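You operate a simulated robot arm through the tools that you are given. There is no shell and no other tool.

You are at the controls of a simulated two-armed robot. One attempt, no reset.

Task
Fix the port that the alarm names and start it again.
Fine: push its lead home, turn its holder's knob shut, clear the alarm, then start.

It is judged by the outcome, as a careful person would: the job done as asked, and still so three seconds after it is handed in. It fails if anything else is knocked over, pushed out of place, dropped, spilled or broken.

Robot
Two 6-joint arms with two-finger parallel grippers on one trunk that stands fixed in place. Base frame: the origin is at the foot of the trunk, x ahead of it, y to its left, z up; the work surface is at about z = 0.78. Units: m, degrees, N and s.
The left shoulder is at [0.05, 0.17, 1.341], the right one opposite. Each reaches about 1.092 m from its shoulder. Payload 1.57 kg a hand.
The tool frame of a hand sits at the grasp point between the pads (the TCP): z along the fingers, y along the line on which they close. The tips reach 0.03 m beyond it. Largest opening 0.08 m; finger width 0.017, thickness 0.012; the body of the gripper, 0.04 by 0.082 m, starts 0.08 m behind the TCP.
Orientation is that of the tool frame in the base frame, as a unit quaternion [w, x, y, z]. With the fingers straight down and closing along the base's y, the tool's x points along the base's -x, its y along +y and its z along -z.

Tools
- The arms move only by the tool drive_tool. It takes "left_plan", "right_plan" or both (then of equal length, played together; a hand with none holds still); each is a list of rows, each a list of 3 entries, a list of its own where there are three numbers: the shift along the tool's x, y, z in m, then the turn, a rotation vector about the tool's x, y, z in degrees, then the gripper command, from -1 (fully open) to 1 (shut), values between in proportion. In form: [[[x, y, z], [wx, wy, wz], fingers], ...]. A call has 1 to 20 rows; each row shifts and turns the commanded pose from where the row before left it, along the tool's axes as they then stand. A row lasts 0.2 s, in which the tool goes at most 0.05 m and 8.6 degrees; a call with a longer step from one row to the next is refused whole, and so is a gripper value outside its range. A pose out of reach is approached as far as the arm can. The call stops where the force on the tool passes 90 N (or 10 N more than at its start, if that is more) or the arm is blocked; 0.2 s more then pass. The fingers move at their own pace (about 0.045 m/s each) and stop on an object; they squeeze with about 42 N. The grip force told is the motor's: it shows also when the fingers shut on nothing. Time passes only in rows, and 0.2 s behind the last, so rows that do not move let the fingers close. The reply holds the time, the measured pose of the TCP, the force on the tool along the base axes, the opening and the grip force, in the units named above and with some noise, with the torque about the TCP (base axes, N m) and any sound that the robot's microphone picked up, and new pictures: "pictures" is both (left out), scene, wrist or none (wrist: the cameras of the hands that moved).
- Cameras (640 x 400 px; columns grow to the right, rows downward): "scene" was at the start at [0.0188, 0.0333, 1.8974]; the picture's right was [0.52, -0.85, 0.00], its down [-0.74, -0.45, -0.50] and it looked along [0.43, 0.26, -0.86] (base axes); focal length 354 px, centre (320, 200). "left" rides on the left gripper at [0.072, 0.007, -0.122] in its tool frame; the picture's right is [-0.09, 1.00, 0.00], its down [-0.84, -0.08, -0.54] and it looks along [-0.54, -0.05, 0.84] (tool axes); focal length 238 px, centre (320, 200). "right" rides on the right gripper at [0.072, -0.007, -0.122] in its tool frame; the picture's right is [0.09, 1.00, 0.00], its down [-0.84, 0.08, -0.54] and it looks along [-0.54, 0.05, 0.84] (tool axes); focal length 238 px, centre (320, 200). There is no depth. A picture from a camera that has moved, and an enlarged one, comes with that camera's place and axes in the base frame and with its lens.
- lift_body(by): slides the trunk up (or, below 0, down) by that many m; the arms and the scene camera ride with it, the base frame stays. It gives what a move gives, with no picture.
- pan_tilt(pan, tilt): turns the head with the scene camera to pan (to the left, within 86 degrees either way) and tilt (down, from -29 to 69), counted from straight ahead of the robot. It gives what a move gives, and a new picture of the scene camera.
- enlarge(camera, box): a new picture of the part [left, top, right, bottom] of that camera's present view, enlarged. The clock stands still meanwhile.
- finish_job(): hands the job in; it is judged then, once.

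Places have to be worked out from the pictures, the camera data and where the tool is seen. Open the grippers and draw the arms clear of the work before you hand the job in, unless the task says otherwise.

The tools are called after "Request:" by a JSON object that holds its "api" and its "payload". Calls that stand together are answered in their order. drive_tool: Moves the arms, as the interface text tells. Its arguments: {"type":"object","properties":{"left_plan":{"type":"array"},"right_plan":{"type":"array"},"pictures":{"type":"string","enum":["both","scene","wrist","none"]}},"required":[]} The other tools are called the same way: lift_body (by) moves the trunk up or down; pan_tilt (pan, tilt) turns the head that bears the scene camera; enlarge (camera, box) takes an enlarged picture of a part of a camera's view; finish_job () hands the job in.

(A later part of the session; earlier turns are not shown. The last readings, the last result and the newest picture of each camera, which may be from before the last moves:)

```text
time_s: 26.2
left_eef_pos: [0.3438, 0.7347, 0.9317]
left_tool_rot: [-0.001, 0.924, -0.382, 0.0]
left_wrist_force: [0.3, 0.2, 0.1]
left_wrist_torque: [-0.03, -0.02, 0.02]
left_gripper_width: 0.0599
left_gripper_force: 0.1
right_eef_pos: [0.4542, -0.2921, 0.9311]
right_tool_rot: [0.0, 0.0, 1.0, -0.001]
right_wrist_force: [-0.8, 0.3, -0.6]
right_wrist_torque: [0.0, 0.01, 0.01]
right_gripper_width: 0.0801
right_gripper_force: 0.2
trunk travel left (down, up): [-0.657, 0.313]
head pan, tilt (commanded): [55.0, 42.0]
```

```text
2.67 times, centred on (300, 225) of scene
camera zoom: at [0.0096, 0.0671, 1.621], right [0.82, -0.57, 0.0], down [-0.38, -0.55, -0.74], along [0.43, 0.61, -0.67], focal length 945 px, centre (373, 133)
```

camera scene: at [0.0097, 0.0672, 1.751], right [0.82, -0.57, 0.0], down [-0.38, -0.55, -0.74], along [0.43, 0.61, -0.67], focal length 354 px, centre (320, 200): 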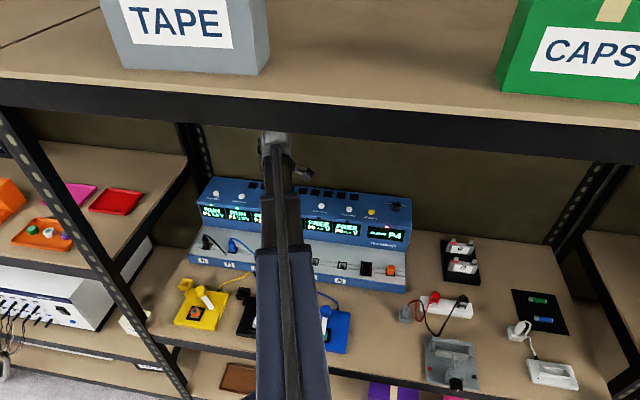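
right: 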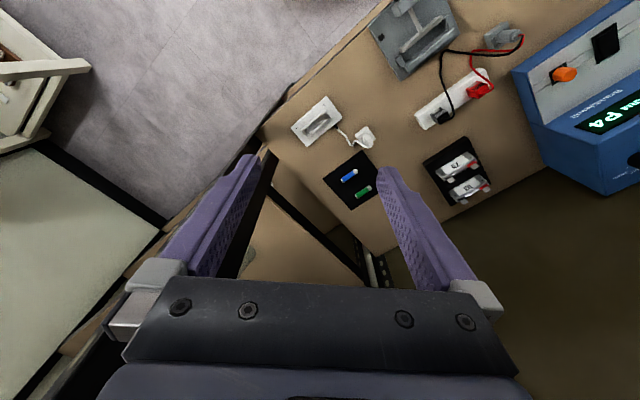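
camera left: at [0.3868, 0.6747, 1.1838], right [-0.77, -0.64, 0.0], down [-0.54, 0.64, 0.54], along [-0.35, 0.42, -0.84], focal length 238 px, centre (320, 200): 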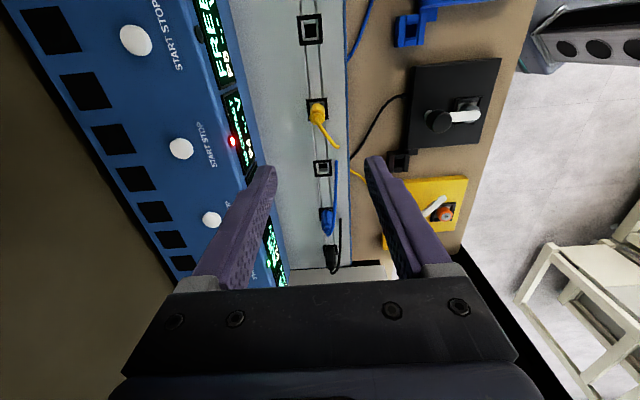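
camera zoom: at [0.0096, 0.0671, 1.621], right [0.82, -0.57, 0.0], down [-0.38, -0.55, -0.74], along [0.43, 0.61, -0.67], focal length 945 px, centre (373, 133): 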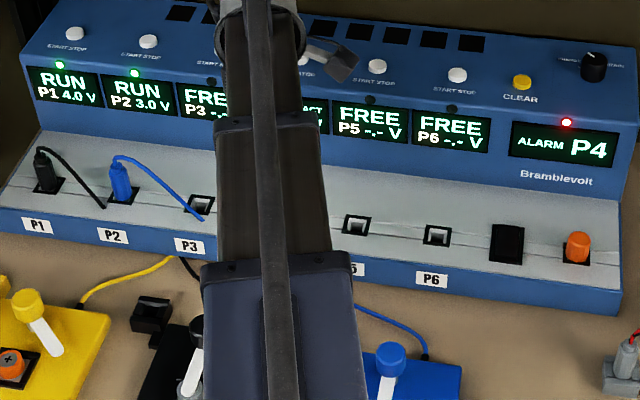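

The tips are now at about z 0.902, and the plug top measures about 0.884. I'll lower 0.041 m so the tips straddle the plug body at about z 0.86, clear of the panel, then close on it.

Request:
{"api": "lift_body", "payload": {"by": -0.041}}

Request:
{"api": "enlarge", "payload": {"camera": "left", "box": [220, 100, 420, 225]}}

```text
time_s: 27.0
left_eef_pos: [0.3439, 0.7328, 0.8904]
left_tool_rot: [0.0, 0.924, -0.382, 0.0]
left_wrist_force: [0.3, 0.3, 0.0]
left_wrist_torque: [-0.02, -0.01, 0.03]
left_gripper_width: 0.0599
left_gripper_force: 0.0
right_eef_pos: [0.4518, -0.2915, 0.8894]
right_tool_rot: [0.0, 0.001, 1.0, 0.0]
right_wrist_force: [-0.5, 0.0, 0.4]
right_wrist_torque: [-0.02, -0.01, -0.02]
right_gripper_width: 0.0798
right_gripper_force: 0.1
trunk travel left (down, up): [-0.616, 0.354]
head pan, tilt (commanded): [55.0, 42.0]
```

```text
3.20 times, centred on (320, 162) of left
camera zoom: at [0.389, 0.6775, 1.0129], right [-0.77, -0.64, 0.0], down [-0.54, 0.64, 0.54], along [-0.35, 0.42, -0.84], focal length 763 px, centre (320, 320)
```

zoom: 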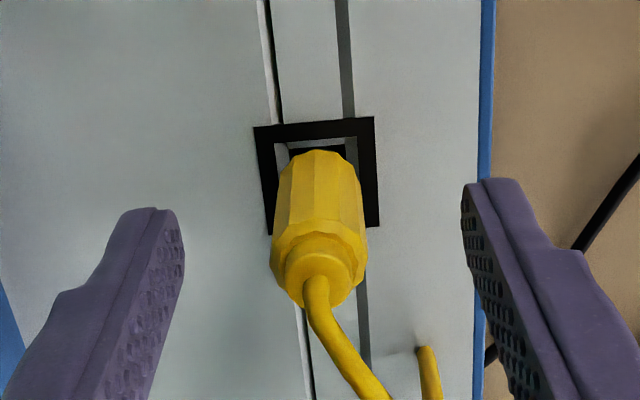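

The plug is centred between the fingers and the cable is clear. I'll close the fingers on it.

Request:
{"api": "drive_tool", "payload": {"left_plan": [[[0, 0, 0], [0, 0, 0], 0.2], [[0, 0, 0], [0, 0, 0], 0.6], [[0, 0, 0], [0, 0, 0], 1], [[0, 0, 0], [0, 0, 0], 1], [[0, 0, 0], [0, 0, 0], 1]], "pictures": "wrist"}}

Request:
{"api": "enlarge", "payload": {"camera": "left", "box": [220, 100, 420, 225]}}

```text
time_s: 28.2
left_eef_pos: [0.3427, 0.7339, 0.8904]
left_tool_rot: [-0.001, 0.924, -0.381, 0.001]
left_wrist_force: [0.3, 1.0, 0.0]
left_wrist_torque: [0.01, 0.02, 0.02]
left_gripper_width: 0.018
left_gripper_force: 32.4
right_eef_pos: [0.4515, -0.2913, 0.8913]
right_tool_rot: [0.0, 0.001, 1.0, 0.0]
right_wrist_force: [-0.2, 0.2, 0.5]
right_wrist_torque: [0.01, 0.0, 0.0]
right_gripper_width: 0.0799
right_gripper_force: 0.1
trunk travel left (down, up): [-0.616, 0.354]
head pan, tilt (commanded): [55.0, 42.0]
camera left: at [0.3891, 0.6775, 1.0128], right [-0.77, -0.64, 0.0], down [-0.54, 0.64, 0.54], along [-0.35, 0.42, -0.84], focal length 238 px, centre (320, 200)
```

left: 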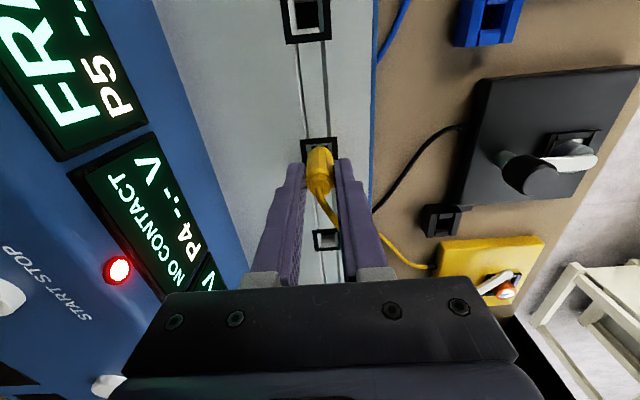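

```text
3.20 times, centred on (320, 162) of left
camera zoom: at [0.3891, 0.6775, 1.0128], right [-0.77, -0.64, 0.0], down [-0.54, 0.64, 0.54], along [-0.35, 0.42, -0.84], focal length 763 px, centre (320, 320)
```

zoom: 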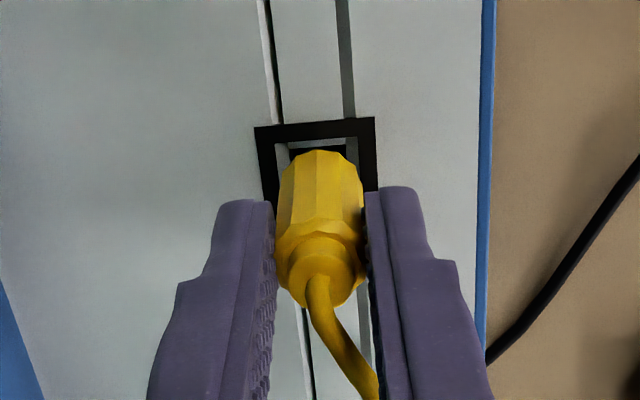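

The plug is gripped (width 0.018 m, 32 N). I'll press it down with small trunk steps and watch the force and sound.

Request:
{"api": "lift_body", "payload": {"by": -0.004}}

```text
time_s: 28.8
left_eef_pos: [0.3438, 0.7326, 0.8869]
left_tool_rot: [-0.001, 0.924, -0.382, 0.001]
left_wrist_force: [0.3, 0.6, -1.2]
left_wrist_torque: [0.03, -0.03, -0.01]
left_gripper_width: 0.0179
left_gripper_force: 32.6
right_eef_pos: [0.4522, -0.2927, 0.8869]
right_tool_rot: [0.0, 0.001, 1.0, 0.0]
right_wrist_force: [-0.3, 0.0, 0.5]
right_wrist_torque: [0.02, 0.03, 0.01]
right_gripper_width: 0.08
right_gripper_force: 0.1
trunk travel left (down, up): [-0.612, 0.358]
head pan, tilt (commanded): [55.0, 42.0]
```

It moved 4 mm with almost no force. I'll keep pressing in small steps.

Request:
{"api": "lift_body", "payload": {"by": -0.003}}

Request:
{"api": "enlarge", "payload": {"camera": "left", "box": [220, 100, 420, 225]}}

```text
time_s: 29.3
left_eef_pos: [0.3426, 0.7333, 0.8834]
left_tool_rot: [-0.001, 0.924, -0.382, 0.0]
left_wrist_force: [-0.5, 0.2, 7.2]
left_wrist_torque: [-0.01, 0.06, -0.01]
left_gripper_width: 0.0179
left_gripper_force: 32.6
right_eef_pos: [0.4513, -0.2921, 0.8835]
right_tool_rot: [0.0, 0.001, 1.0, 0.0]
right_wrist_force: [0.0, -0.2, 0.0]
right_wrist_torque: [-0.02, -0.02, 0.0]
right_gripper_width: 0.0798
right_gripper_force: 0.1
trunk travel left (down, up): [-0.609, 0.361]
head pan, tilt (commanded): [55.0, 42.0]
```

```text
3.20 times, centred on (320, 162) of left
camera zoom: at [0.389, 0.6773, 1.0062], right [-0.77, -0.64, 0.0], down [-0.54, 0.64, 0.54], along [-0.35, 0.42, -0.84], focal length 763 px, centre (320, 320)
```

zoom: 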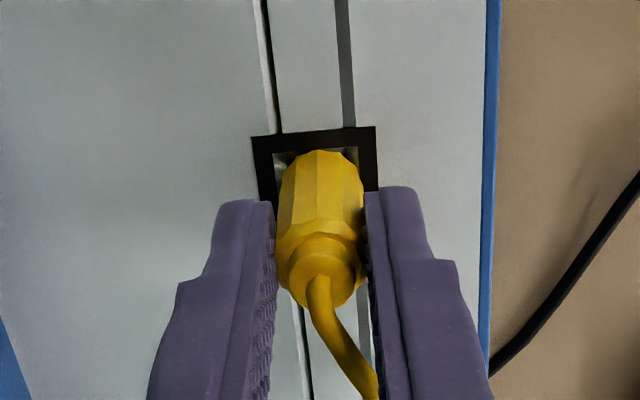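

The plug moves down with the grip and resists with 7 N. I'll continue.

Request:
{"api": "lift_body", "payload": {"by": -0.003}}

Request:
{"api": "enlarge", "payload": {"camera": "left", "box": [220, 100, 420, 225]}}

```text
time_s: 29.8
left_eef_pos: [0.3424, 0.733, 0.8812]
left_tool_rot: [-0.001, 0.924, -0.382, 0.0]
left_wrist_force: [1.8, 3.3, 19.4]
left_wrist_torque: [0.01, 0.17, 0.0]
left_gripper_width: 0.0181
left_gripper_force: 33.1
right_eef_pos: [0.4536, -0.2925, 0.8807]
right_tool_rot: [0.0, -0.001, 1.0, 0.001]
right_wrist_force: [-0.3, 1.1, -0.4]
right_wrist_torque: [0.01, 0.0, 0.03]
right_gripper_width: 0.08
right_gripper_force: 0.1
trunk travel left (down, up): [-0.606, 0.364]
head pan, tilt (commanded): [55.0, 42.0]
```

```text
3.20 times, centred on (320, 162) of left
camera zoom: at [0.3888, 0.6767, 1.0037], right [-0.77, -0.64, 0.0], down [-0.54, 0.64, 0.54], along [-0.35, 0.42, -0.84], focal length 763 px, centre (320, 320)
```

zoom: 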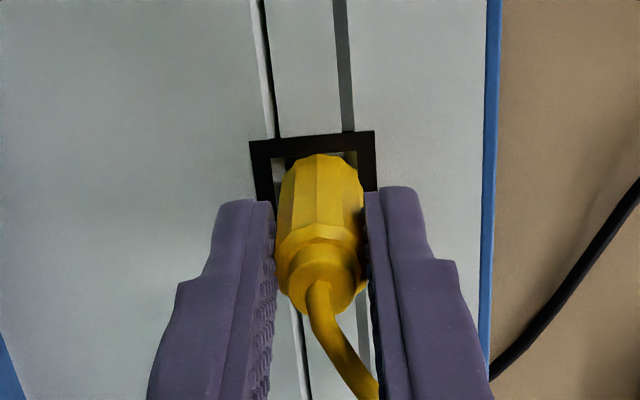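

The force is 19 N and the plug is still moving in. I'll take one more small step to feel for the stop.

Request:
{"api": "lift_body", "payload": {"by": -0.002}}

Request:
{"api": "enlarge", "payload": {"camera": "left", "box": [270, 120, 370, 182]}}

```text
time_s: 30.3
left_eef_pos: [0.3423, 0.7329, 0.8778]
left_tool_rot: [-0.001, 0.924, -0.382, 0.001]
left_wrist_force: [2.2, 2.2, 11.7]
left_wrist_torque: [0.12, -0.08, -0.01]
left_gripper_width: 0.0179
left_gripper_force: 32.5
right_eef_pos: [0.4522, -0.2937, 0.8779]
right_tool_rot: [-0.001, -0.001, 1.0, 0.001]
right_wrist_force: [0.1, -0.7, -0.6]
right_wrist_torque: [0.0, -0.01, 0.01]
right_gripper_width: 0.08
right_gripper_force: 0.1
trunk travel left (down, up): [-0.604, 0.366]
head pan, tilt (commanded): [55.0, 42.0]
```

```text
6.40 times, centred on (320, 151) of left
camera zoom: at [0.3887, 0.6765, 1.0016], right [-0.77, -0.64, 0.0], down [-0.54, 0.64, 0.54], along [-0.35, 0.42, -0.84], focal length 1525 px, centre (320, 514)
```

zoom: 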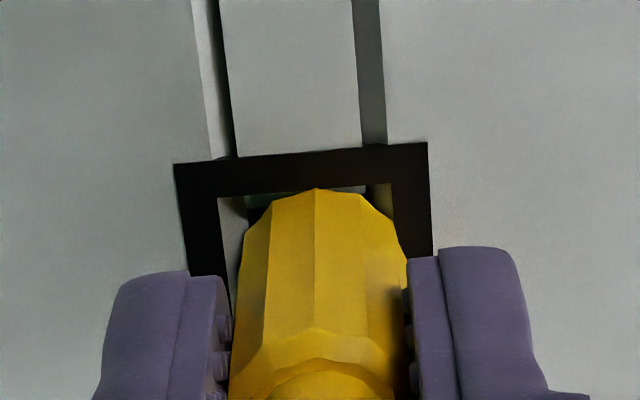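

It advanced another 3 mm while the force fell to 12 N, as if passing a detent, with no slip in the grip. I'll press a little more to confirm the end stop.

Request:
{"api": "lift_body", "payload": {"by": -0.002}}

Request:
{"api": "enlarge", "payload": {"camera": "left", "box": [270, 120, 370, 182]}}

```text
time_s: 30.9
left_eef_pos: [0.3418, 0.7324, 0.8758]
left_tool_rot: [-0.001, 0.924, -0.382, 0.0]
left_wrist_force: [1.3, 1.1, 19.4]
left_wrist_torque: [-0.09, 0.2, 0.01]
left_gripper_width: 0.0182
left_gripper_force: 32.5
right_eef_pos: [0.4524, -0.2919, 0.8761]
right_tool_rot: [0.0, 0.0, 1.0, 0.001]
right_wrist_force: [0.8, -0.2, 0.1]
right_wrist_torque: [0.03, 0.01, -0.02]
right_gripper_width: 0.0798
right_gripper_force: 0.1
trunk travel left (down, up): [-0.602, 0.368]
head pan, tilt (commanded): [55.0, 42.0]
```

```text
6.40 times, centred on (320, 151) of left
camera zoom: at [0.3887, 0.6764, 0.9996], right [-0.77, -0.64, 0.0], down [-0.54, 0.64, 0.54], along [-0.35, 0.42, -0.84], focal length 1525 px, centre (320, 514)
```

zoom: 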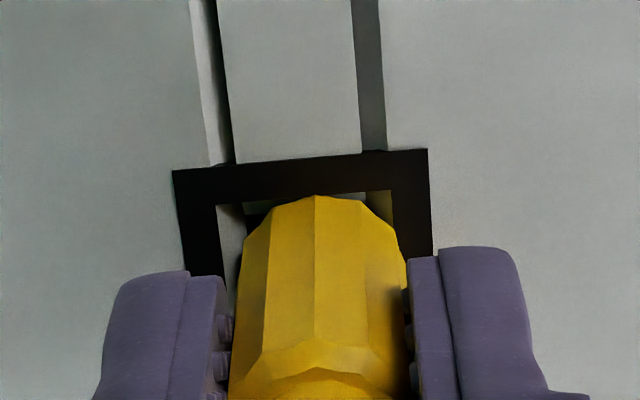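

I'll take the same crop as when I first gripped the plug, to compare how far it has slipped or seated.

Request:
{"api": "enlarge", "payload": {"camera": "left", "box": [220, 100, 420, 225]}}

Request:
{"api": "enlarge", "payload": {"camera": "left", "box": [0, 100, 240, 250]}}

```text
3.20 times, centred on (320, 162) of left
camera zoom: at [0.3887, 0.6764, 0.9996], right [-0.77, -0.64, 0.0], down [-0.54, 0.64, 0.54], along [-0.35, 0.42, -0.84], focal length 763 px, centre (320, 320)
```

zoom: 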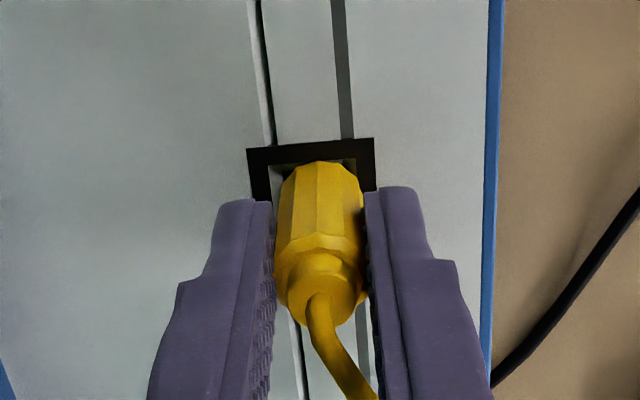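

```text
2.67 times, centred on (120, 175) of left
camera zoom: at [0.3887, 0.6764, 0.9996], right [-0.77, -0.64, 0.0], down [-0.54, 0.64, 0.54], along [-0.35, 0.42, -0.84], focal length 636 px, centre (853, 267)
```

zoom: 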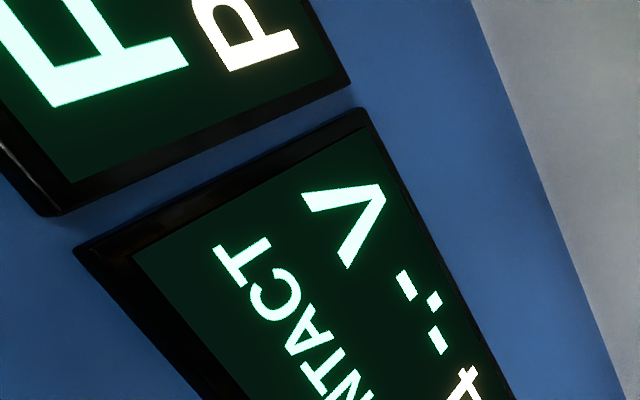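

The plug sank about 8 mm into the socket and then slid about 6 mm in the grip at 19 N, which suggests it reached its stop. I'll release it, raise the trunk and inspect.

Request:
{"api": "drive_tool", "payload": {"left_plan": [[[0, 0, 0], [0, 0, 0], 0.2], [[0, 0, 0], [0, 0, 0], -0.5], [[0, 0, 0], [0, 0, 0], -0.5], [[0, 0, 0], [0, 0, 0], -0.5]], "pictures": "none"}}

Request:
{"api": "lift_body", "payload": {"by": 0.056}}

Request:
{"api": "enlarge", "payload": {"camera": "left", "box": [220, 80, 420, 205]}}

```text
time_s: 31.9
left_eef_pos: [0.3429, 0.7335, 0.8763]
left_tool_rot: [-0.001, 0.924, -0.381, 0.0]
left_wrist_force: [0.7, 0.3, 0.5]
left_wrist_torque: [0.02, 0.04, 0.01]
left_gripper_width: 0.06
left_gripper_force: 0.1
right_eef_pos: [0.452, -0.2918, 0.8751]
right_tool_rot: [0.0, 0.001, 1.0, 0.0]
right_wrist_force: [-0.4, -0.2, 0.5]
right_wrist_torque: [-0.02, -0.01, -0.02]
right_gripper_width: 0.0798
right_gripper_force: 0.1
trunk travel left (down, up): [-0.602, 0.368]
head pan, tilt (commanded): [55.0, 42.0]
```

```text
time_s: 32.8
left_eef_pos: [0.3427, 0.7339, 0.9325]
left_tool_rot: [-0.001, 0.924, -0.382, 0.0]
left_wrist_force: [-0.8, -0.1, 0.3]
left_wrist_torque: [0.06, 0.0, 0.03]
left_gripper_width: 0.0601
left_gripper_force: 0.1
right_eef_pos: [0.4519, -0.2919, 0.9322]
right_tool_rot: [0.0, 0.0, 1.0, 0.0]
right_wrist_force: [-0.2, -0.7, 0.6]
right_wrist_torque: [0.03, -0.03, -0.05]
right_gripper_width: 0.0798
right_gripper_force: 0.2
trunk travel left (down, up): [-0.658, 0.312]
head pan, tilt (commanded): [55.0, 42.0]
```

```text
3.20 times, centred on (320, 142) of left
camera zoom: at [0.3891, 0.6776, 1.0547], right [-0.77, -0.64, 0.0], down [-0.54, 0.64, 0.54], along [-0.35, 0.42, -0.84], focal length 763 px, centre (320, 384)
```

zoom: 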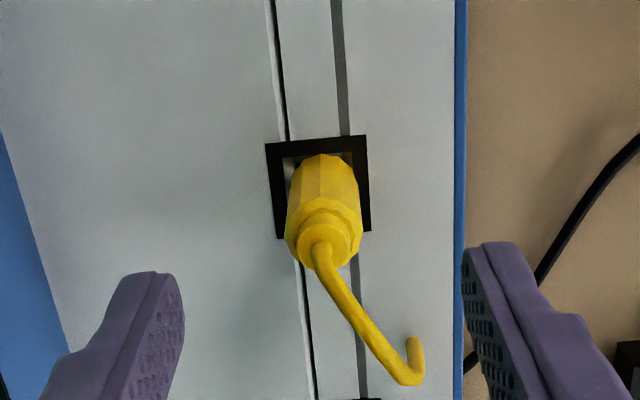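

The plug now sits about 7.5 mm lower than before, which matches the estimated gap. I'll check it against P1 and P2 once the boom is out of the way. Next I'll raise to z≈1.0 and move the hand back and left, above the yellow holder's knob at about [0.068, 0.76].

Request:
{"api": "lift_body", "payload": {"by": 0.07}}

Request:
{"api": "drive_tool", "payload": {"left_plan": [[[0, 0.0352, 0], [0, 0, 0], -0.5], [[0, 0.0352, 0], [0, 0, 0], -0.5], [[0, 0.0352, 0], [0, 0, 0], -0.5], [[0, 0.0352, 0], [0, 0, 0], -0.5], [[0, 0.0352, 0], [0, 0, 0], -0.5], [[-0.0355, 0, 0], [0, 0, 0], -0.5], [[-0.0355, 0, 0], [0, 0, 0], -0.5], [[-0.0355, 0, 0], [0, 0, 0], -0.5], [[-0.0355, 0, 0], [0, 0, 0], -0.5], [[-0.0355, 0, 0], [0, 0, 0], -0.5], [[-0.0355, 0, 0], [0, 0, 0], -0.5]], "pictures": "both"}}

Request:
{"api": "enlarge", "payload": {"camera": "scene", "box": [180, 170, 340, 270]}}

Request:
{"api": "enlarge", "payload": {"camera": "left", "box": [220, 80, 420, 205]}}

```text
time_s: 33.9
left_eef_pos: [0.3424, 0.7335, 1.0013]
left_tool_rot: [0.0, 0.924, -0.382, 0.0]
left_wrist_force: [-1.1, -0.5, 0.4]
left_wrist_torque: [-0.02, 0.02, 0.01]
left_gripper_width: 0.06
left_gripper_force: 0.1
right_eef_pos: [0.4515, -0.2924, 1.0026]
right_tool_rot: [0.0, 0.0, 1.0, 0.001]
right_wrist_force: [-0.1, 0.0, 0.4]
right_wrist_torque: [0.0, -0.02, 0.02]
right_gripper_width: 0.0799
right_gripper_force: 0.1
trunk travel left (down, up): [-0.728, 0.242]
head pan, tilt (commanded): [55.0, 42.0]
```

```text
time_s: 36.3
left_eef_pos: [0.0682, 0.7579, 1.0015]
left_tool_rot: [0.0, 0.925, -0.381, 0.0]
left_wrist_force: [1.2, 0.2, -0.4]
left_wrist_torque: [-0.03, 0.02, 0.03]
left_gripper_width: 0.0601
left_gripper_force: 0.0
right_eef_pos: [0.4518, -0.2917, 1.0036]
right_tool_rot: [0.0, 0.0, 1.0, 0.0]
right_wrist_force: [0.1, -0.2, 0.6]
right_wrist_torque: [-0.01, 0.03, 0.04]
right_gripper_width: 0.0799
right_gripper_force: 0.1
trunk travel left (down, up): [-0.728, 0.242]
head pan, tilt (commanded): [55.0, 42.0]
camera scene: at [0.0093, 0.0676, 1.692], right [0.82, -0.57, 0.0], down [-0.38, -0.55, -0.74], along [0.43, 0.61, -0.67], focal length 354 px, centre (320, 200)
camera left: at [0.1131, 0.7021, 1.1247], right [-0.77, -0.64, 0.0], down [-0.54, 0.64, 0.54], along [-0.35, 0.42, -0.84], focal length 238 px, centre (320, 200)
```

scene: 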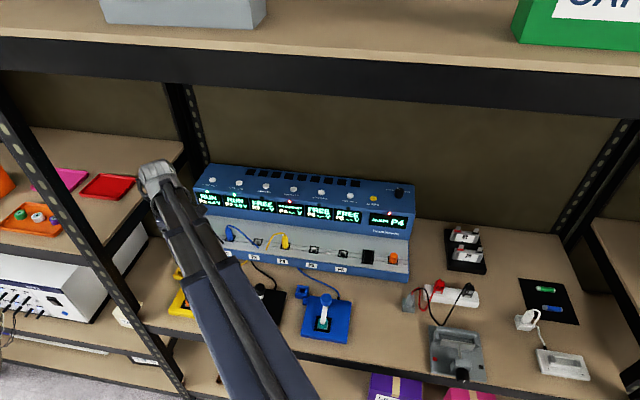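
left: 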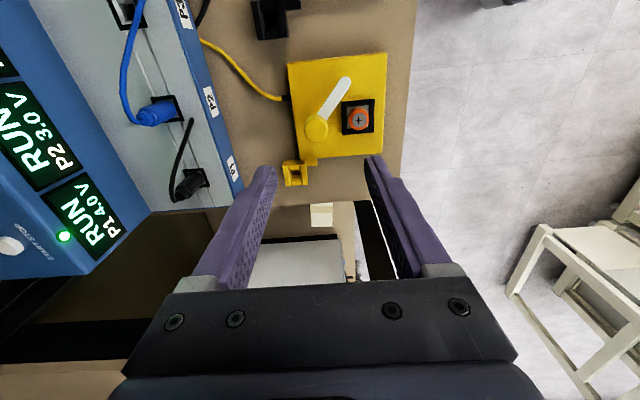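

```text
4.00 times, centred on (260, 220) of scene
camera zoom: at [0.0093, 0.0676, 1.692], right [0.82, -0.57, 0.0], down [-0.38, -0.55, -0.74], along [0.43, 0.61, -0.67], focal length 1418 px, centre (560, 120)
```

zoom: 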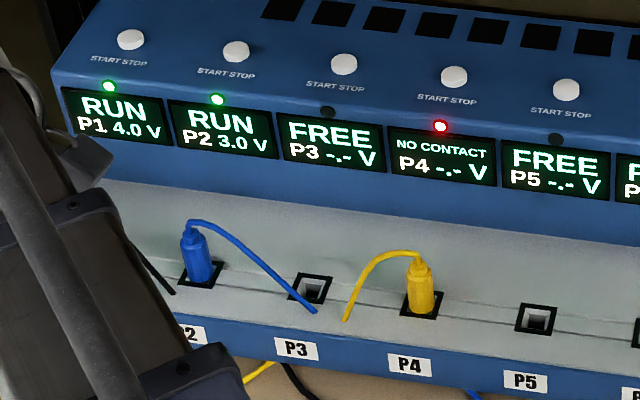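

```text
3.20 times, centred on (320, 142) of left
camera zoom: at [0.1131, 0.7021, 1.1247], right [-0.77, -0.64, 0.0], down [-0.54, 0.64, 0.54], along [-0.35, 0.42, -0.84], focal length 763 px, centre (320, 384)
```

zoom: 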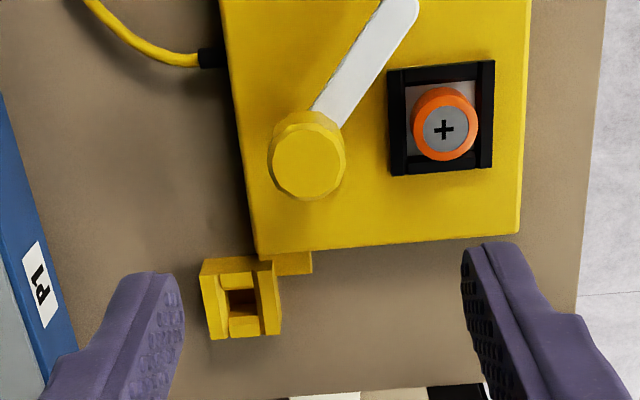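

The P4 plug now sits like the P2 one, so it is home. The hand is above the knob, which is about 0.028 m across and roughly 7 mm to −u and 5 mm deeper than the TCP. I'll correct that, lower 0.06 m and re-measure its height.

Request:
{"api": "drive_tool", "payload": {"left_plan": [[[-0.006, -0.0045, 0], [0, 0, 0], -0.5]], "pictures": "none"}}

Request:
{"api": "enlarge", "payload": {"camera": "left", "box": [220, 60, 420, 185]}}

Request:
{"api": "lift_body", "payload": {"by": -0.06}}

Request:
{"api": "enlarge", "payload": {"camera": "left", "box": [220, 60, 420, 185]}}

```text
time_s: 36.7
left_eef_pos: [0.0667, 0.7666, 1.0035]
left_tool_rot: [0.0, 0.924, -0.382, 0.0]
left_wrist_force: [0.2, -0.9, 0.1]
left_wrist_torque: [0.01, -0.02, -0.01]
left_gripper_width: 0.06
left_gripper_force: 0.0
right_eef_pos: [0.4529, -0.2923, 1.0019]
right_tool_rot: [0.0, 0.0, 1.0, -0.001]
right_wrist_force: [0.9, 0.3, 0.5]
right_wrist_torque: [0.01, -0.03, 0.01]
right_gripper_width: 0.0799
right_gripper_force: 0.1
trunk travel left (down, up): [-0.728, 0.242]
head pan, tilt (commanded): [55.0, 42.0]
```

```text
3.20 times, centred on (320, 122) of left
camera zoom: at [0.1122, 0.7102, 1.1246], right [-0.77, -0.64, 0.0], down [-0.54, 0.64, 0.54], along [-0.35, 0.42, -0.84], focal length 763 px, centre (320, 448)
```

zoom: 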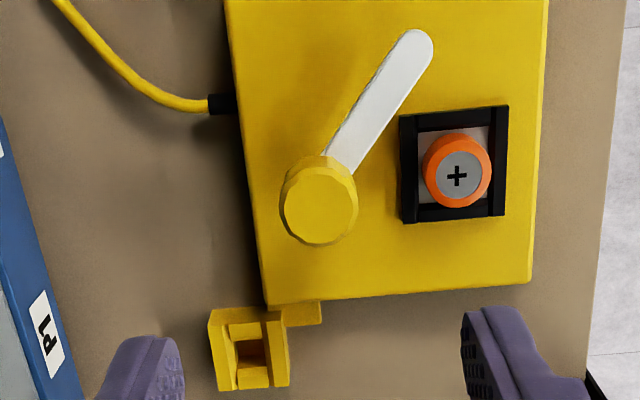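

```text
time_s: 37.7
left_eef_pos: [0.0658, 0.7671, 0.9416]
left_tool_rot: [-0.001, 0.924, -0.382, 0.0]
left_wrist_force: [-0.1, -0.1, 0.6]
left_wrist_torque: [0.0, 0.04, 0.0]
left_gripper_width: 0.0598
left_gripper_force: 0.0
right_eef_pos: [0.4522, -0.2921, 0.9434]
right_tool_rot: [0.0, 0.0, 1.0, 0.0]
right_wrist_force: [0.4, 0.4, 0.5]
right_wrist_torque: [0.02, -0.02, 0.0]
right_gripper_width: 0.0798
right_gripper_force: 0.1
trunk travel left (down, up): [-0.668, 0.302]
head pan, tilt (commanded): [55.0, 42.0]
```

```text
3.20 times, centred on (320, 122) of left
camera zoom: at [0.1126, 0.7097, 1.0649], right [-0.77, -0.64, 0.0], down [-0.54, 0.64, 0.54], along [-0.35, 0.42, -0.84], focal length 763 px, centre (320, 448)
```

zoom: 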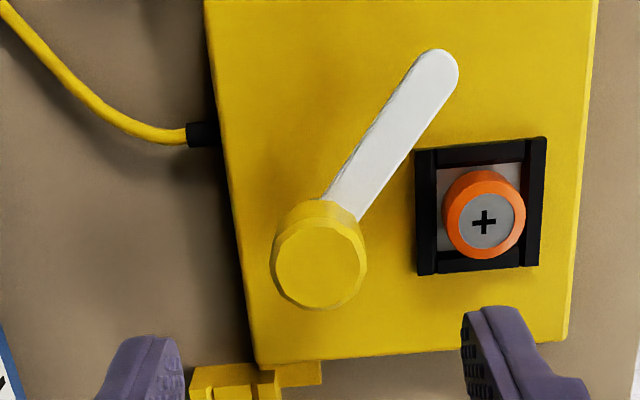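

The knob's top is at z≈0.843 and it is about 18–20 mm thick. Its axis is 5 mm to −u of the TCP. The arm must turn about +50° about the tool axis to lie over the cell. I'll centre, pre-turn the hand −20° so the fingers clear the white arm, and narrow the opening.

Request:
{"api": "drive_tool", "payload": {"left_plan": [[[-0.005, 0, 0], [0, 0, 0], -0.125], [[0, 0, 0], [0, 0, -6.7], -0.125], [[0, 0, 0], [0, 0, -6.7], -0.125], [[0, 0, 0], [0, 0, -6.6], -0.125]], "pictures": "none"}}

Request:
{"api": "lift_body", "payload": {"by": -0.04}}

Request:
{"api": "enlarge", "payload": {"camera": "left", "box": [200, 60, 440, 210]}}

```text
time_s: 38.7
left_eef_pos: [0.0626, 0.7691, 0.9421]
left_tool_rot: [-0.001, 0.977, -0.215, 0.0]
left_wrist_force: [-0.1, 0.3, -0.2]
left_wrist_torque: [-0.02, 0.01, 0.0]
left_gripper_width: 0.045
left_gripper_force: 0.0
right_eef_pos: [0.4515, -0.2927, 0.942]
right_tool_rot: [0.0, 0.0, 1.0, 0.0]
right_wrist_force: [-0.1, -0.5, -0.5]
right_wrist_torque: [0.0, -0.01, -0.01]
right_gripper_width: 0.0798
right_gripper_force: 0.1
trunk travel left (down, up): [-0.668, 0.302]
head pan, tilt (commanded): [55.0, 42.0]
```

```text
time_s: 39.5
left_eef_pos: [0.0634, 0.7696, 0.9023]
left_tool_rot: [0.0, 0.976, -0.216, 0.0]
left_wrist_force: [0.0, -0.2, 0.1]
left_wrist_torque: [-0.02, 0.04, -0.02]
left_gripper_width: 0.0449
left_gripper_force: 0.0
right_eef_pos: [0.4522, -0.2914, 0.9023]
right_tool_rot: [0.0, 0.001, 1.0, 0.0]
right_wrist_force: [0.6, -0.8, 0.1]
right_wrist_torque: [-0.01, -0.01, -0.03]
right_gripper_width: 0.0802
right_gripper_force: 0.0
trunk travel left (down, up): [-0.628, 0.342]
head pan, tilt (commanded): [55.0, 42.0]
```

```text
2.67 times, centred on (320, 135) of left
camera zoom: at [0.1253, 0.7321, 1.0249], right [-0.5, -0.86, 0.0], down [-0.73, 0.42, 0.54], along [-0.47, 0.27, -0.84], focal length 636 px, centre (320, 373)
```

zoom: 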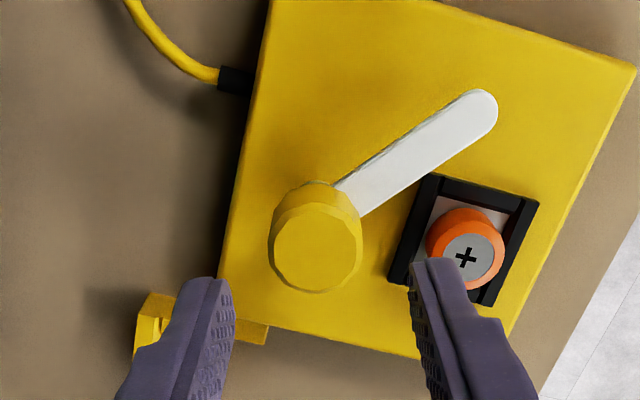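

The knob is centred within 1 mm. I'll lower another 0.043 m so the tips embrace the knob's side at about z 0.829, above the white arm and the cell.

Request:
{"api": "lift_body", "payload": {"by": -0.028}}

Request:
{"api": "enlarge", "payload": {"camera": "left", "box": [200, 80, 440, 230]}}

Request:
{"api": "enlarge", "payload": {"camera": "scene", "box": [100, 200, 260, 300]}}

```text
time_s: 40.3
left_eef_pos: [0.0633, 0.7705, 0.8744]
left_tool_rot: [-0.001, 0.977, -0.215, 0.0]
left_wrist_force: [0.0, -0.4, -0.4]
left_wrist_torque: [0.0, 0.02, 0.04]
left_gripper_width: 0.045
left_gripper_force: 0.1
right_eef_pos: [0.4532, -0.2917, 0.8733]
right_tool_rot: [-0.001, 0.0, 1.0, 0.0]
right_wrist_force: [0.5, 0.0, -0.1]
right_wrist_torque: [-0.01, -0.02, 0.02]
right_gripper_width: 0.0799
right_gripper_force: 0.1
trunk travel left (down, up): [-0.6, 0.37]
head pan, tilt (commanded): [55.0, 42.0]
```

```text
2.67 times, centred on (320, 155) of left
camera zoom: at [0.1253, 0.7321, 0.9969], right [-0.5, -0.86, 0.0], down [-0.73, 0.42, 0.54], along [-0.47, 0.27, -0.84], focal length 636 px, centre (320, 320)
```

zoom: 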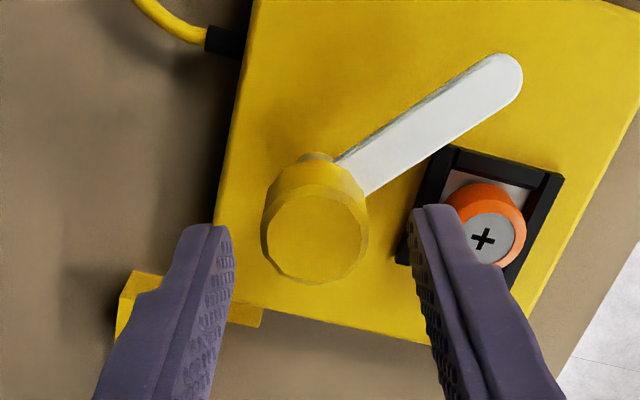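

```text
4.00 times, centred on (180, 250) of scene
camera zoom: at [0.0096, 0.0671, 1.564], right [0.82, -0.57, 0.0], down [-0.38, -0.55, -0.74], along [0.43, 0.61, -0.67], focal length 1418 px, centre (880, 0)
```

zoom: 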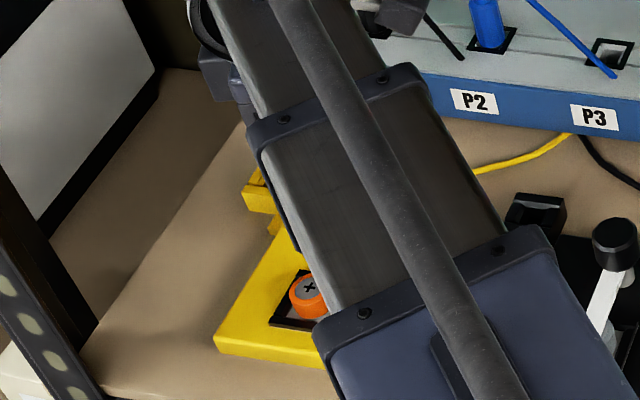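

The knob centre coincides with the TCP and its top is at 0.842. I'll lower 0.0145 m and close on it.

Request:
{"api": "lift_body", "payload": {"by": -0.0145}}

Request:
{"api": "drive_tool", "payload": {"left_plan": [[[0, 0, 0], [0, 0, 0], 0.2], [[0, 0, 0], [0, 0, 0], 1], [[0, 0, 0], [0, 0, 0], 1], [[0, 0, 0], [0, 0, 0], 1]], "pictures": "none"}}

Request:
{"api": "enlarge", "payload": {"camera": "left", "box": [200, 80, 440, 230]}}

```text
time_s: 40.9
left_eef_pos: [0.0638, 0.7695, 0.8594]
left_tool_rot: [-0.001, 0.976, -0.216, -0.001]
left_wrist_force: [0.4, 0.6, -0.1]
left_wrist_torque: [0.01, -0.02, -0.01]
left_gripper_width: 0.0451
left_gripper_force: 0.1
right_eef_pos: [0.4529, -0.2932, 0.86]
right_tool_rot: [0.0, -0.001, 1.0, 0.001]
right_wrist_force: [-0.1, -0.2, 0.1]
right_wrist_torque: [0.03, 0.02, -0.01]
right_gripper_width: 0.0803
right_gripper_force: 0.0
trunk travel left (down, up): [-0.585, 0.385]
head pan, tilt (commanded): [55.0, 42.0]
```

```text
time_s: 41.9
left_eef_pos: [0.0626, 0.7711, 0.8596]
left_tool_rot: [-0.001, 0.977, -0.215, 0.0]
left_wrist_force: [4.4, 12.6, 9.1]
left_wrist_torque: [0.02, -0.05, -0.01]
left_gripper_width: 0.0286
left_gripper_force: 39.0
right_eef_pos: [0.4527, -0.2918, 0.8595]
right_tool_rot: [0.0, 0.0, 1.0, 0.0]
right_wrist_force: [0.5, 0.6, -0.3]
right_wrist_torque: [0.06, -0.01, 0.02]
right_gripper_width: 0.0801
right_gripper_force: 0.0
trunk travel left (down, up): [-0.585, 0.385]
head pan, tilt (commanded): [55.0, 42.0]
```

```text
2.67 times, centred on (320, 155) of left
camera zoom: at [0.1258, 0.7332, 0.9822], right [-0.5, -0.86, 0.0], down [-0.73, 0.42, 0.54], along [-0.47, 0.27, -0.84], focal length 636 px, centre (320, 320)
```

zoom: 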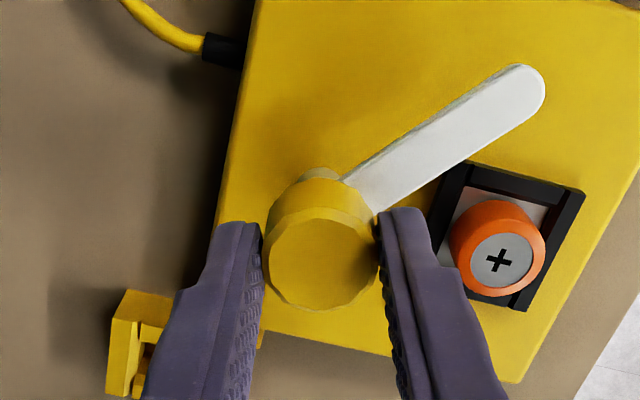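

The knob is gripped (0.0286 m, 39 N) with a small side load. I'll ease 1 mm to relieve it and make a first 15° turn, to check that it follows.

Request:
{"api": "drive_tool", "payload": {"left_plan": [[[0, -0.001, 0], [0, 0, 0], 1], [[0, 0, 0], [0, 0, 5], 1], [[0, 0, 0], [0, 0, 5], 1], [[0, 0, 0], [0, 0, 5], 1]], "pictures": "wrist"}}

```text
time_s: 42.9
left_eef_pos: [0.0632, 0.77, 0.8578]
left_tool_rot: [-0.001, 0.94, -0.341, 0.0]
left_wrist_force: [7.0, 10.1, 7.4]
left_wrist_torque: [0.02, 0.14, -0.02]
left_gripper_width: 0.0286
left_gripper_force: 38.7
right_eef_pos: [0.4527, -0.2924, 0.8603]
right_tool_rot: [0.0, 0.0, 1.0, 0.0]
right_wrist_force: [-0.1, 0.1, -0.1]
right_wrist_torque: [-0.01, 0.0, -0.02]
right_gripper_width: 0.0802
right_gripper_force: 0.0
trunk travel left (down, up): [-0.585, 0.385]
head pan, tilt (commanded): [55.0, 42.0]
camera left: at [0.1143, 0.7185, 0.9822], right [-0.71, -0.7, 0.0], down [-0.59, 0.6, 0.54], along [-0.38, 0.39, -0.84], focal length 238 px, centre (320, 200)
```

left: 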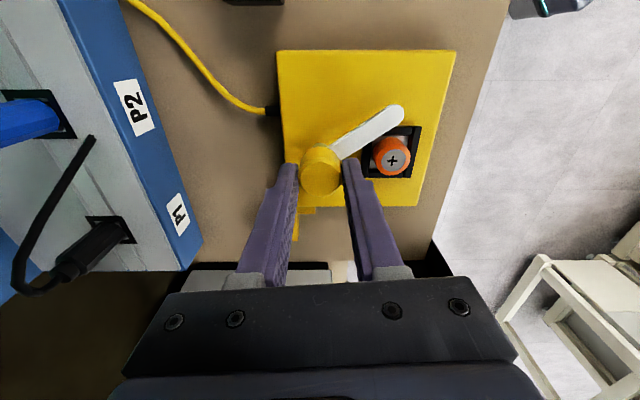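

The knob and arm follow the hand. I'll turn the remaining 35° or so, relieving the side load slightly.

Request:
{"api": "drive_tool", "payload": {"left_plan": [[[0, -0.0012, 0], [0, 0, 0], 1], [[0, 0, 0], [0, 0, 5], 1], [[0, 0, 0], [0, 0, 5], 1], [[0, 0, 0], [0, 0, 5], 1], [[0, 0, 0], [0, 0, 5], 1], [[0, 0, 0], [0, 0, 5], 1]], "pictures": "wrist"}}

Request:
{"api": "enlarge", "payload": {"camera": "left", "box": [220, 80, 460, 230]}}

```text
time_s: 44.3
left_eef_pos: [0.0642, 0.77, 0.8592]
left_tool_rot: [0.0, 0.844, -0.537, 0.0]
left_wrist_force: [-3.1, -3.4, -4.8]
left_wrist_torque: [-0.21, -0.37, 0.01]
left_gripper_width: 0.0286
left_gripper_force: 39.1
right_eef_pos: [0.4523, -0.2909, 0.8615]
right_tool_rot: [-0.001, 0.0, 1.0, 0.001]
right_wrist_force: [0.3, 0.4, 0.0]
right_wrist_torque: [-0.04, 0.01, -0.01]
right_gripper_width: 0.0801
right_gripper_force: 0.0
trunk travel left (down, up): [-0.585, 0.385]
head pan, tilt (commanded): [55.0, 42.0]
camera left: at [0.0879, 0.7019, 0.9822], right [-0.94, -0.34, 0.0], down [-0.28, 0.79, 0.54], along [-0.18, 0.51, -0.84], focal length 238 px, centre (320, 200)
```

left: 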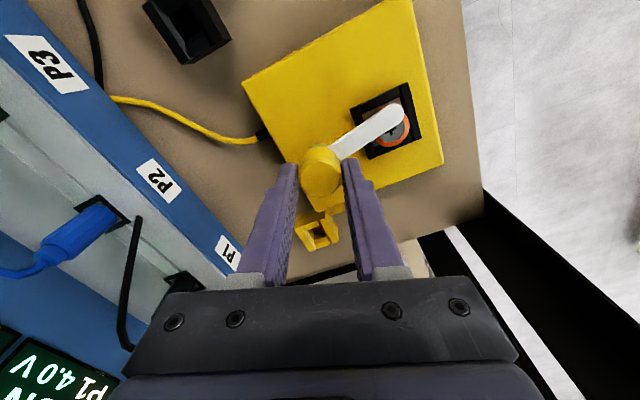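

```text
2.67 times, centred on (340, 155) of left
camera zoom: at [0.0879, 0.7019, 0.9822], right [-0.94, -0.34, 0.0], down [-0.28, 0.79, 0.54], along [-0.18, 0.51, -0.84], focal length 636 px, centre (267, 320)
```

zoom: 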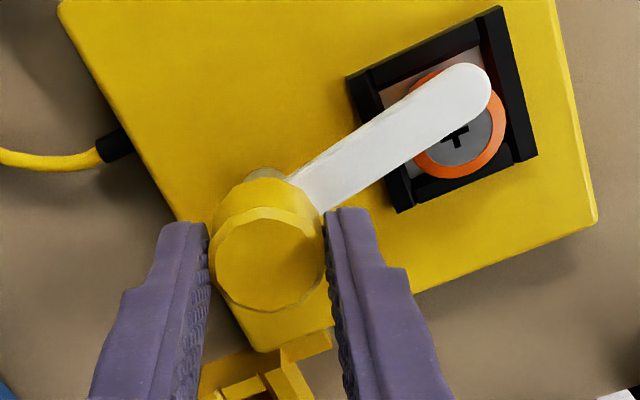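

The arm now covers most of the cell and needs about 10° more. I'll turn on in small steps.

Request:
{"api": "drive_tool", "payload": {"left_plan": [[[0, 0, 0], [0, 0, 4], 1], [[0, 0, 0], [0, 0, 4], 1], [[0, 0, 0], [0, 0, 3], 1]], "pictures": "wrist"}}

Request:
{"api": "enlarge", "payload": {"camera": "left", "box": [220, 80, 460, 230]}}

Request:
{"api": "enlarge", "payload": {"camera": "scene", "box": [100, 130, 420, 330]}}

```text
time_s: 45.1
left_eef_pos: [0.0631, 0.7723, 0.8599]
left_tool_rot: [-0.001, 0.789, -0.614, 0.0]
left_wrist_force: [-4.5, -6.6, -6.8]
left_wrist_torque: [-0.57, 0.45, 0.24]
left_gripper_width: 0.0287
left_gripper_force: 39.0
right_eef_pos: [0.4519, -0.2925, 0.8597]
right_tool_rot: [0.0, 0.0, 1.0, 0.0]
right_wrist_force: [0.7, 0.3, -0.2]
right_wrist_torque: [-0.06, 0.01, 0.05]
right_gripper_width: 0.08
right_gripper_force: 0.2
trunk travel left (down, up): [-0.585, 0.385]
head pan, tilt (commanded): [55.0, 42.0]
camera left: at [0.0745, 0.6986, 0.9823], right [-0.99, -0.15, 0.0], down [-0.13, 0.83, 0.54], along [-0.08, 0.54, -0.84], focal length 238 px, centre (320, 200)
```

left: 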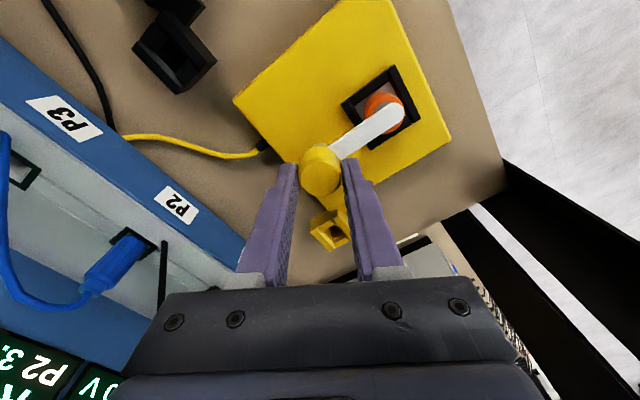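

```text
2.67 times, centred on (340, 155) of left
camera zoom: at [0.0745, 0.6986, 0.9823], right [-0.99, -0.15, 0.0], down [-0.13, 0.83, 0.54], along [-0.08, 0.54, -0.84], focal length 636 px, centre (267, 320)
```

zoom: 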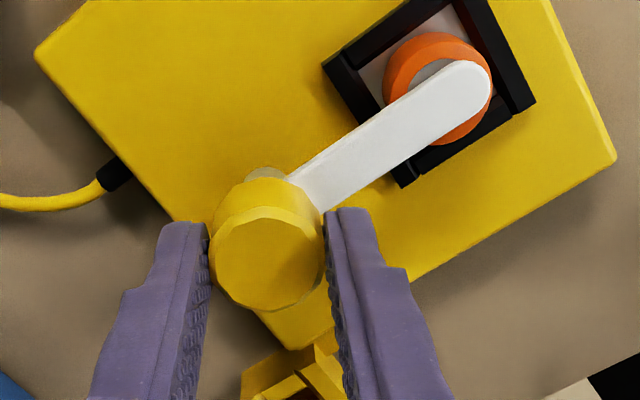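

```text
2.00 times, centred on (260, 230) of scene
camera zoom: at [0.0092, 0.0673, 1.5495], right [0.82, -0.57, 0.0], down [-0.38, -0.55, -0.74], along [0.43, 0.61, -0.67], focal length 709 px, centre (440, 140)
```

zoom: 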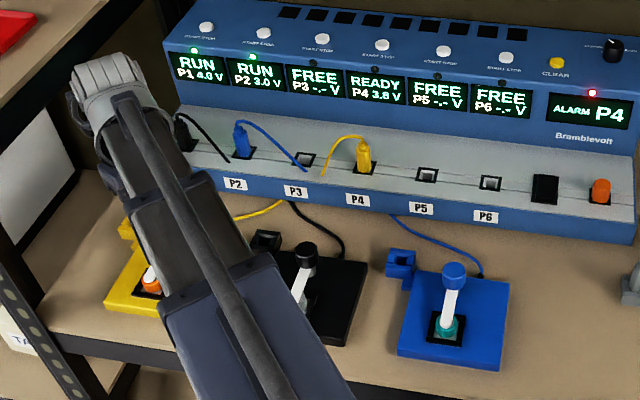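

P4 now reads "READY 3.8 V", so the lead is in and the holder makes contact. A resisting torque of 0.24 N·m has appeared, like an end stop. I'll nudge 2° more to feel whether it is the stop.

Request:
{"api": "drive_tool", "payload": {"left_plan": [[[0, 0, 0], [0, 0, 2], 1], [[0, 0, 0], [0, 0, 0], 1]], "pictures": "none"}}

Request:
{"api": "enlarge", "payload": {"camera": "left", "box": [220, 80, 460, 230]}}

```text
time_s: 45.7
left_eef_pos: [0.064, 0.7714, 0.86]
left_tool_rot: [0.001, 0.778, -0.629, 0.0]
left_wrist_force: [-5.6, -7.1, -7.5]
left_wrist_torque: [-0.47, 0.53, 0.18]
left_gripper_width: 0.0282
left_gripper_force: 38.2
right_eef_pos: [0.4523, -0.2912, 0.8599]
right_tool_rot: [0.0, 0.0, 1.0, 0.0]
right_wrist_force: [-0.1, 0.3, 0.2]
right_wrist_torque: [0.0, 0.02, -0.01]
right_gripper_width: 0.0799
right_gripper_force: 0.1
trunk travel left (down, up): [-0.585, 0.385]
head pan, tilt (commanded): [55.0, 42.0]
```

```text
2.67 times, centred on (340, 155) of left
camera zoom: at [0.072, 0.6986, 0.9822], right [-0.99, -0.12, 0.0], down [-0.1, 0.83, 0.54], along [-0.06, 0.54, -0.84], focal length 636 px, centre (267, 320)
```

zoom: 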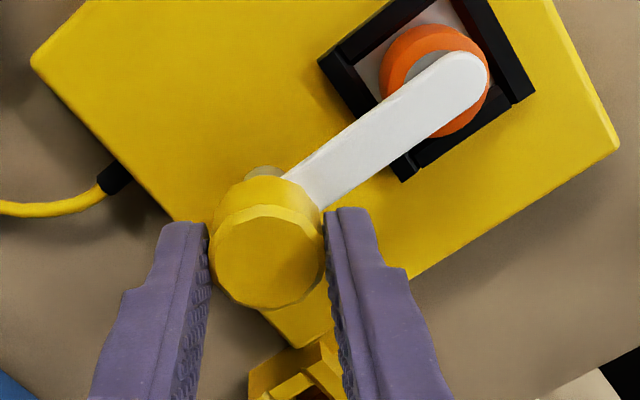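

The hand turned but the arm did not follow, so the knob is at its stop and the arm lies over the cell. I'll release it, lift clear and check that it stays shut.

Request:
{"api": "drive_tool", "payload": {"left_plan": [[[0, 0, 0], [0, 0, 0], 0.1], [[0, 0, 0], [0, 0, 0], -0.125], [[0, 0, 0], [0, 0, 0], -0.125]], "pictures": "none"}}

Request:
{"api": "lift_body", "payload": {"by": 0.14}}

Request:
{"api": "enlarge", "payload": {"camera": "left", "box": [220, 40, 460, 190]}}

Request:
{"api": "enlarge", "payload": {"camera": "scene", "box": [180, 150, 420, 300]}}

```text
time_s: 46.5
left_eef_pos: [0.0645, 0.7707, 0.8602]
left_tool_rot: [-0.002, 0.778, -0.629, -0.001]
left_wrist_force: [0.9, -0.2, -0.2]
left_wrist_torque: [-0.03, -0.01, 0.0]
left_gripper_width: 0.0447
left_gripper_force: 0.0
right_eef_pos: [0.453, -0.2921, 0.8605]
right_tool_rot: [0.0, 0.0, 1.0, 0.001]
right_wrist_force: [0.7, 0.0, -0.1]
right_wrist_torque: [0.04, 0.0, 0.0]
right_gripper_width: 0.0799
right_gripper_force: 0.1
trunk travel left (down, up): [-0.585, 0.385]
head pan, tilt (commanded): [55.0, 42.0]
```

```text
time_s: 48.1
left_eef_pos: [0.0646, 0.7708, 1.0001]
left_tool_rot: [0.0, 0.778, -0.629, 0.0]
left_wrist_force: [-0.2, -0.3, -0.2]
left_wrist_torque: [-0.01, 0.02, 0.0]
left_gripper_width: 0.0451
left_gripper_force: 0.1
right_eef_pos: [0.4516, -0.2925, 0.9999]
right_tool_rot: [0.0, 0.0, 1.0, 0.0]
right_wrist_force: [0.6, -0.5, 0.0]
right_wrist_torque: [0.03, 0.0, 0.01]
right_gripper_width: 0.0799
right_gripper_force: 0.0
trunk travel left (down, up): [-0.725, 0.245]
head pan, tilt (commanded): [55.0, 42.0]
```

```text
2.67 times, centred on (340, 115) of left
camera zoom: at [0.0725, 0.6986, 1.1222], right [-0.99, -0.12, 0.0], down [-0.1, 0.83, 0.54], along [-0.06, 0.54, -0.84], focal length 636 px, centre (267, 427)
```

zoom: 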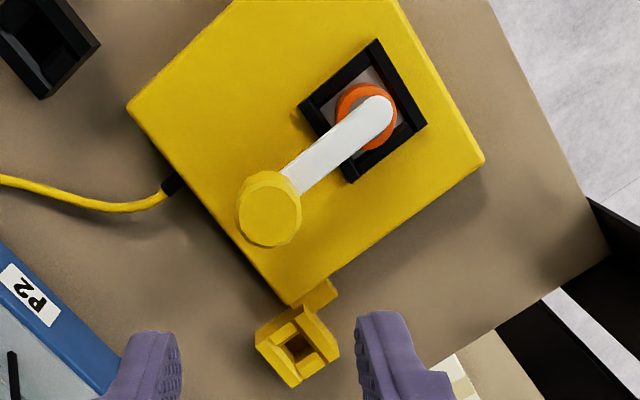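

```text
2.67 times, centred on (300, 225) of scene
camera zoom: at [0.0096, 0.0672, 1.6894], right [0.82, -0.57, 0.0], down [-0.38, -0.55, -0.74], along [0.43, 0.61, -0.67], focal length 945 px, centre (373, 133)
```

zoom: 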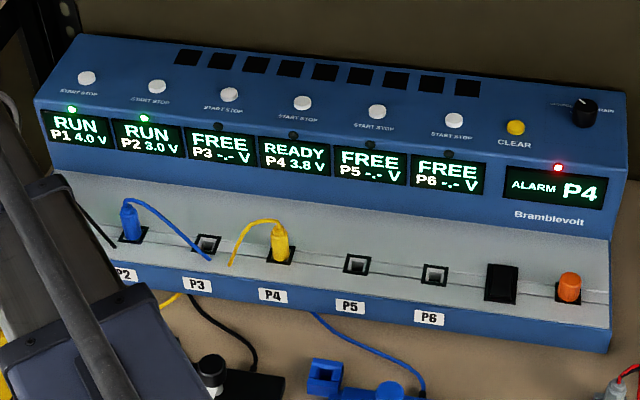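

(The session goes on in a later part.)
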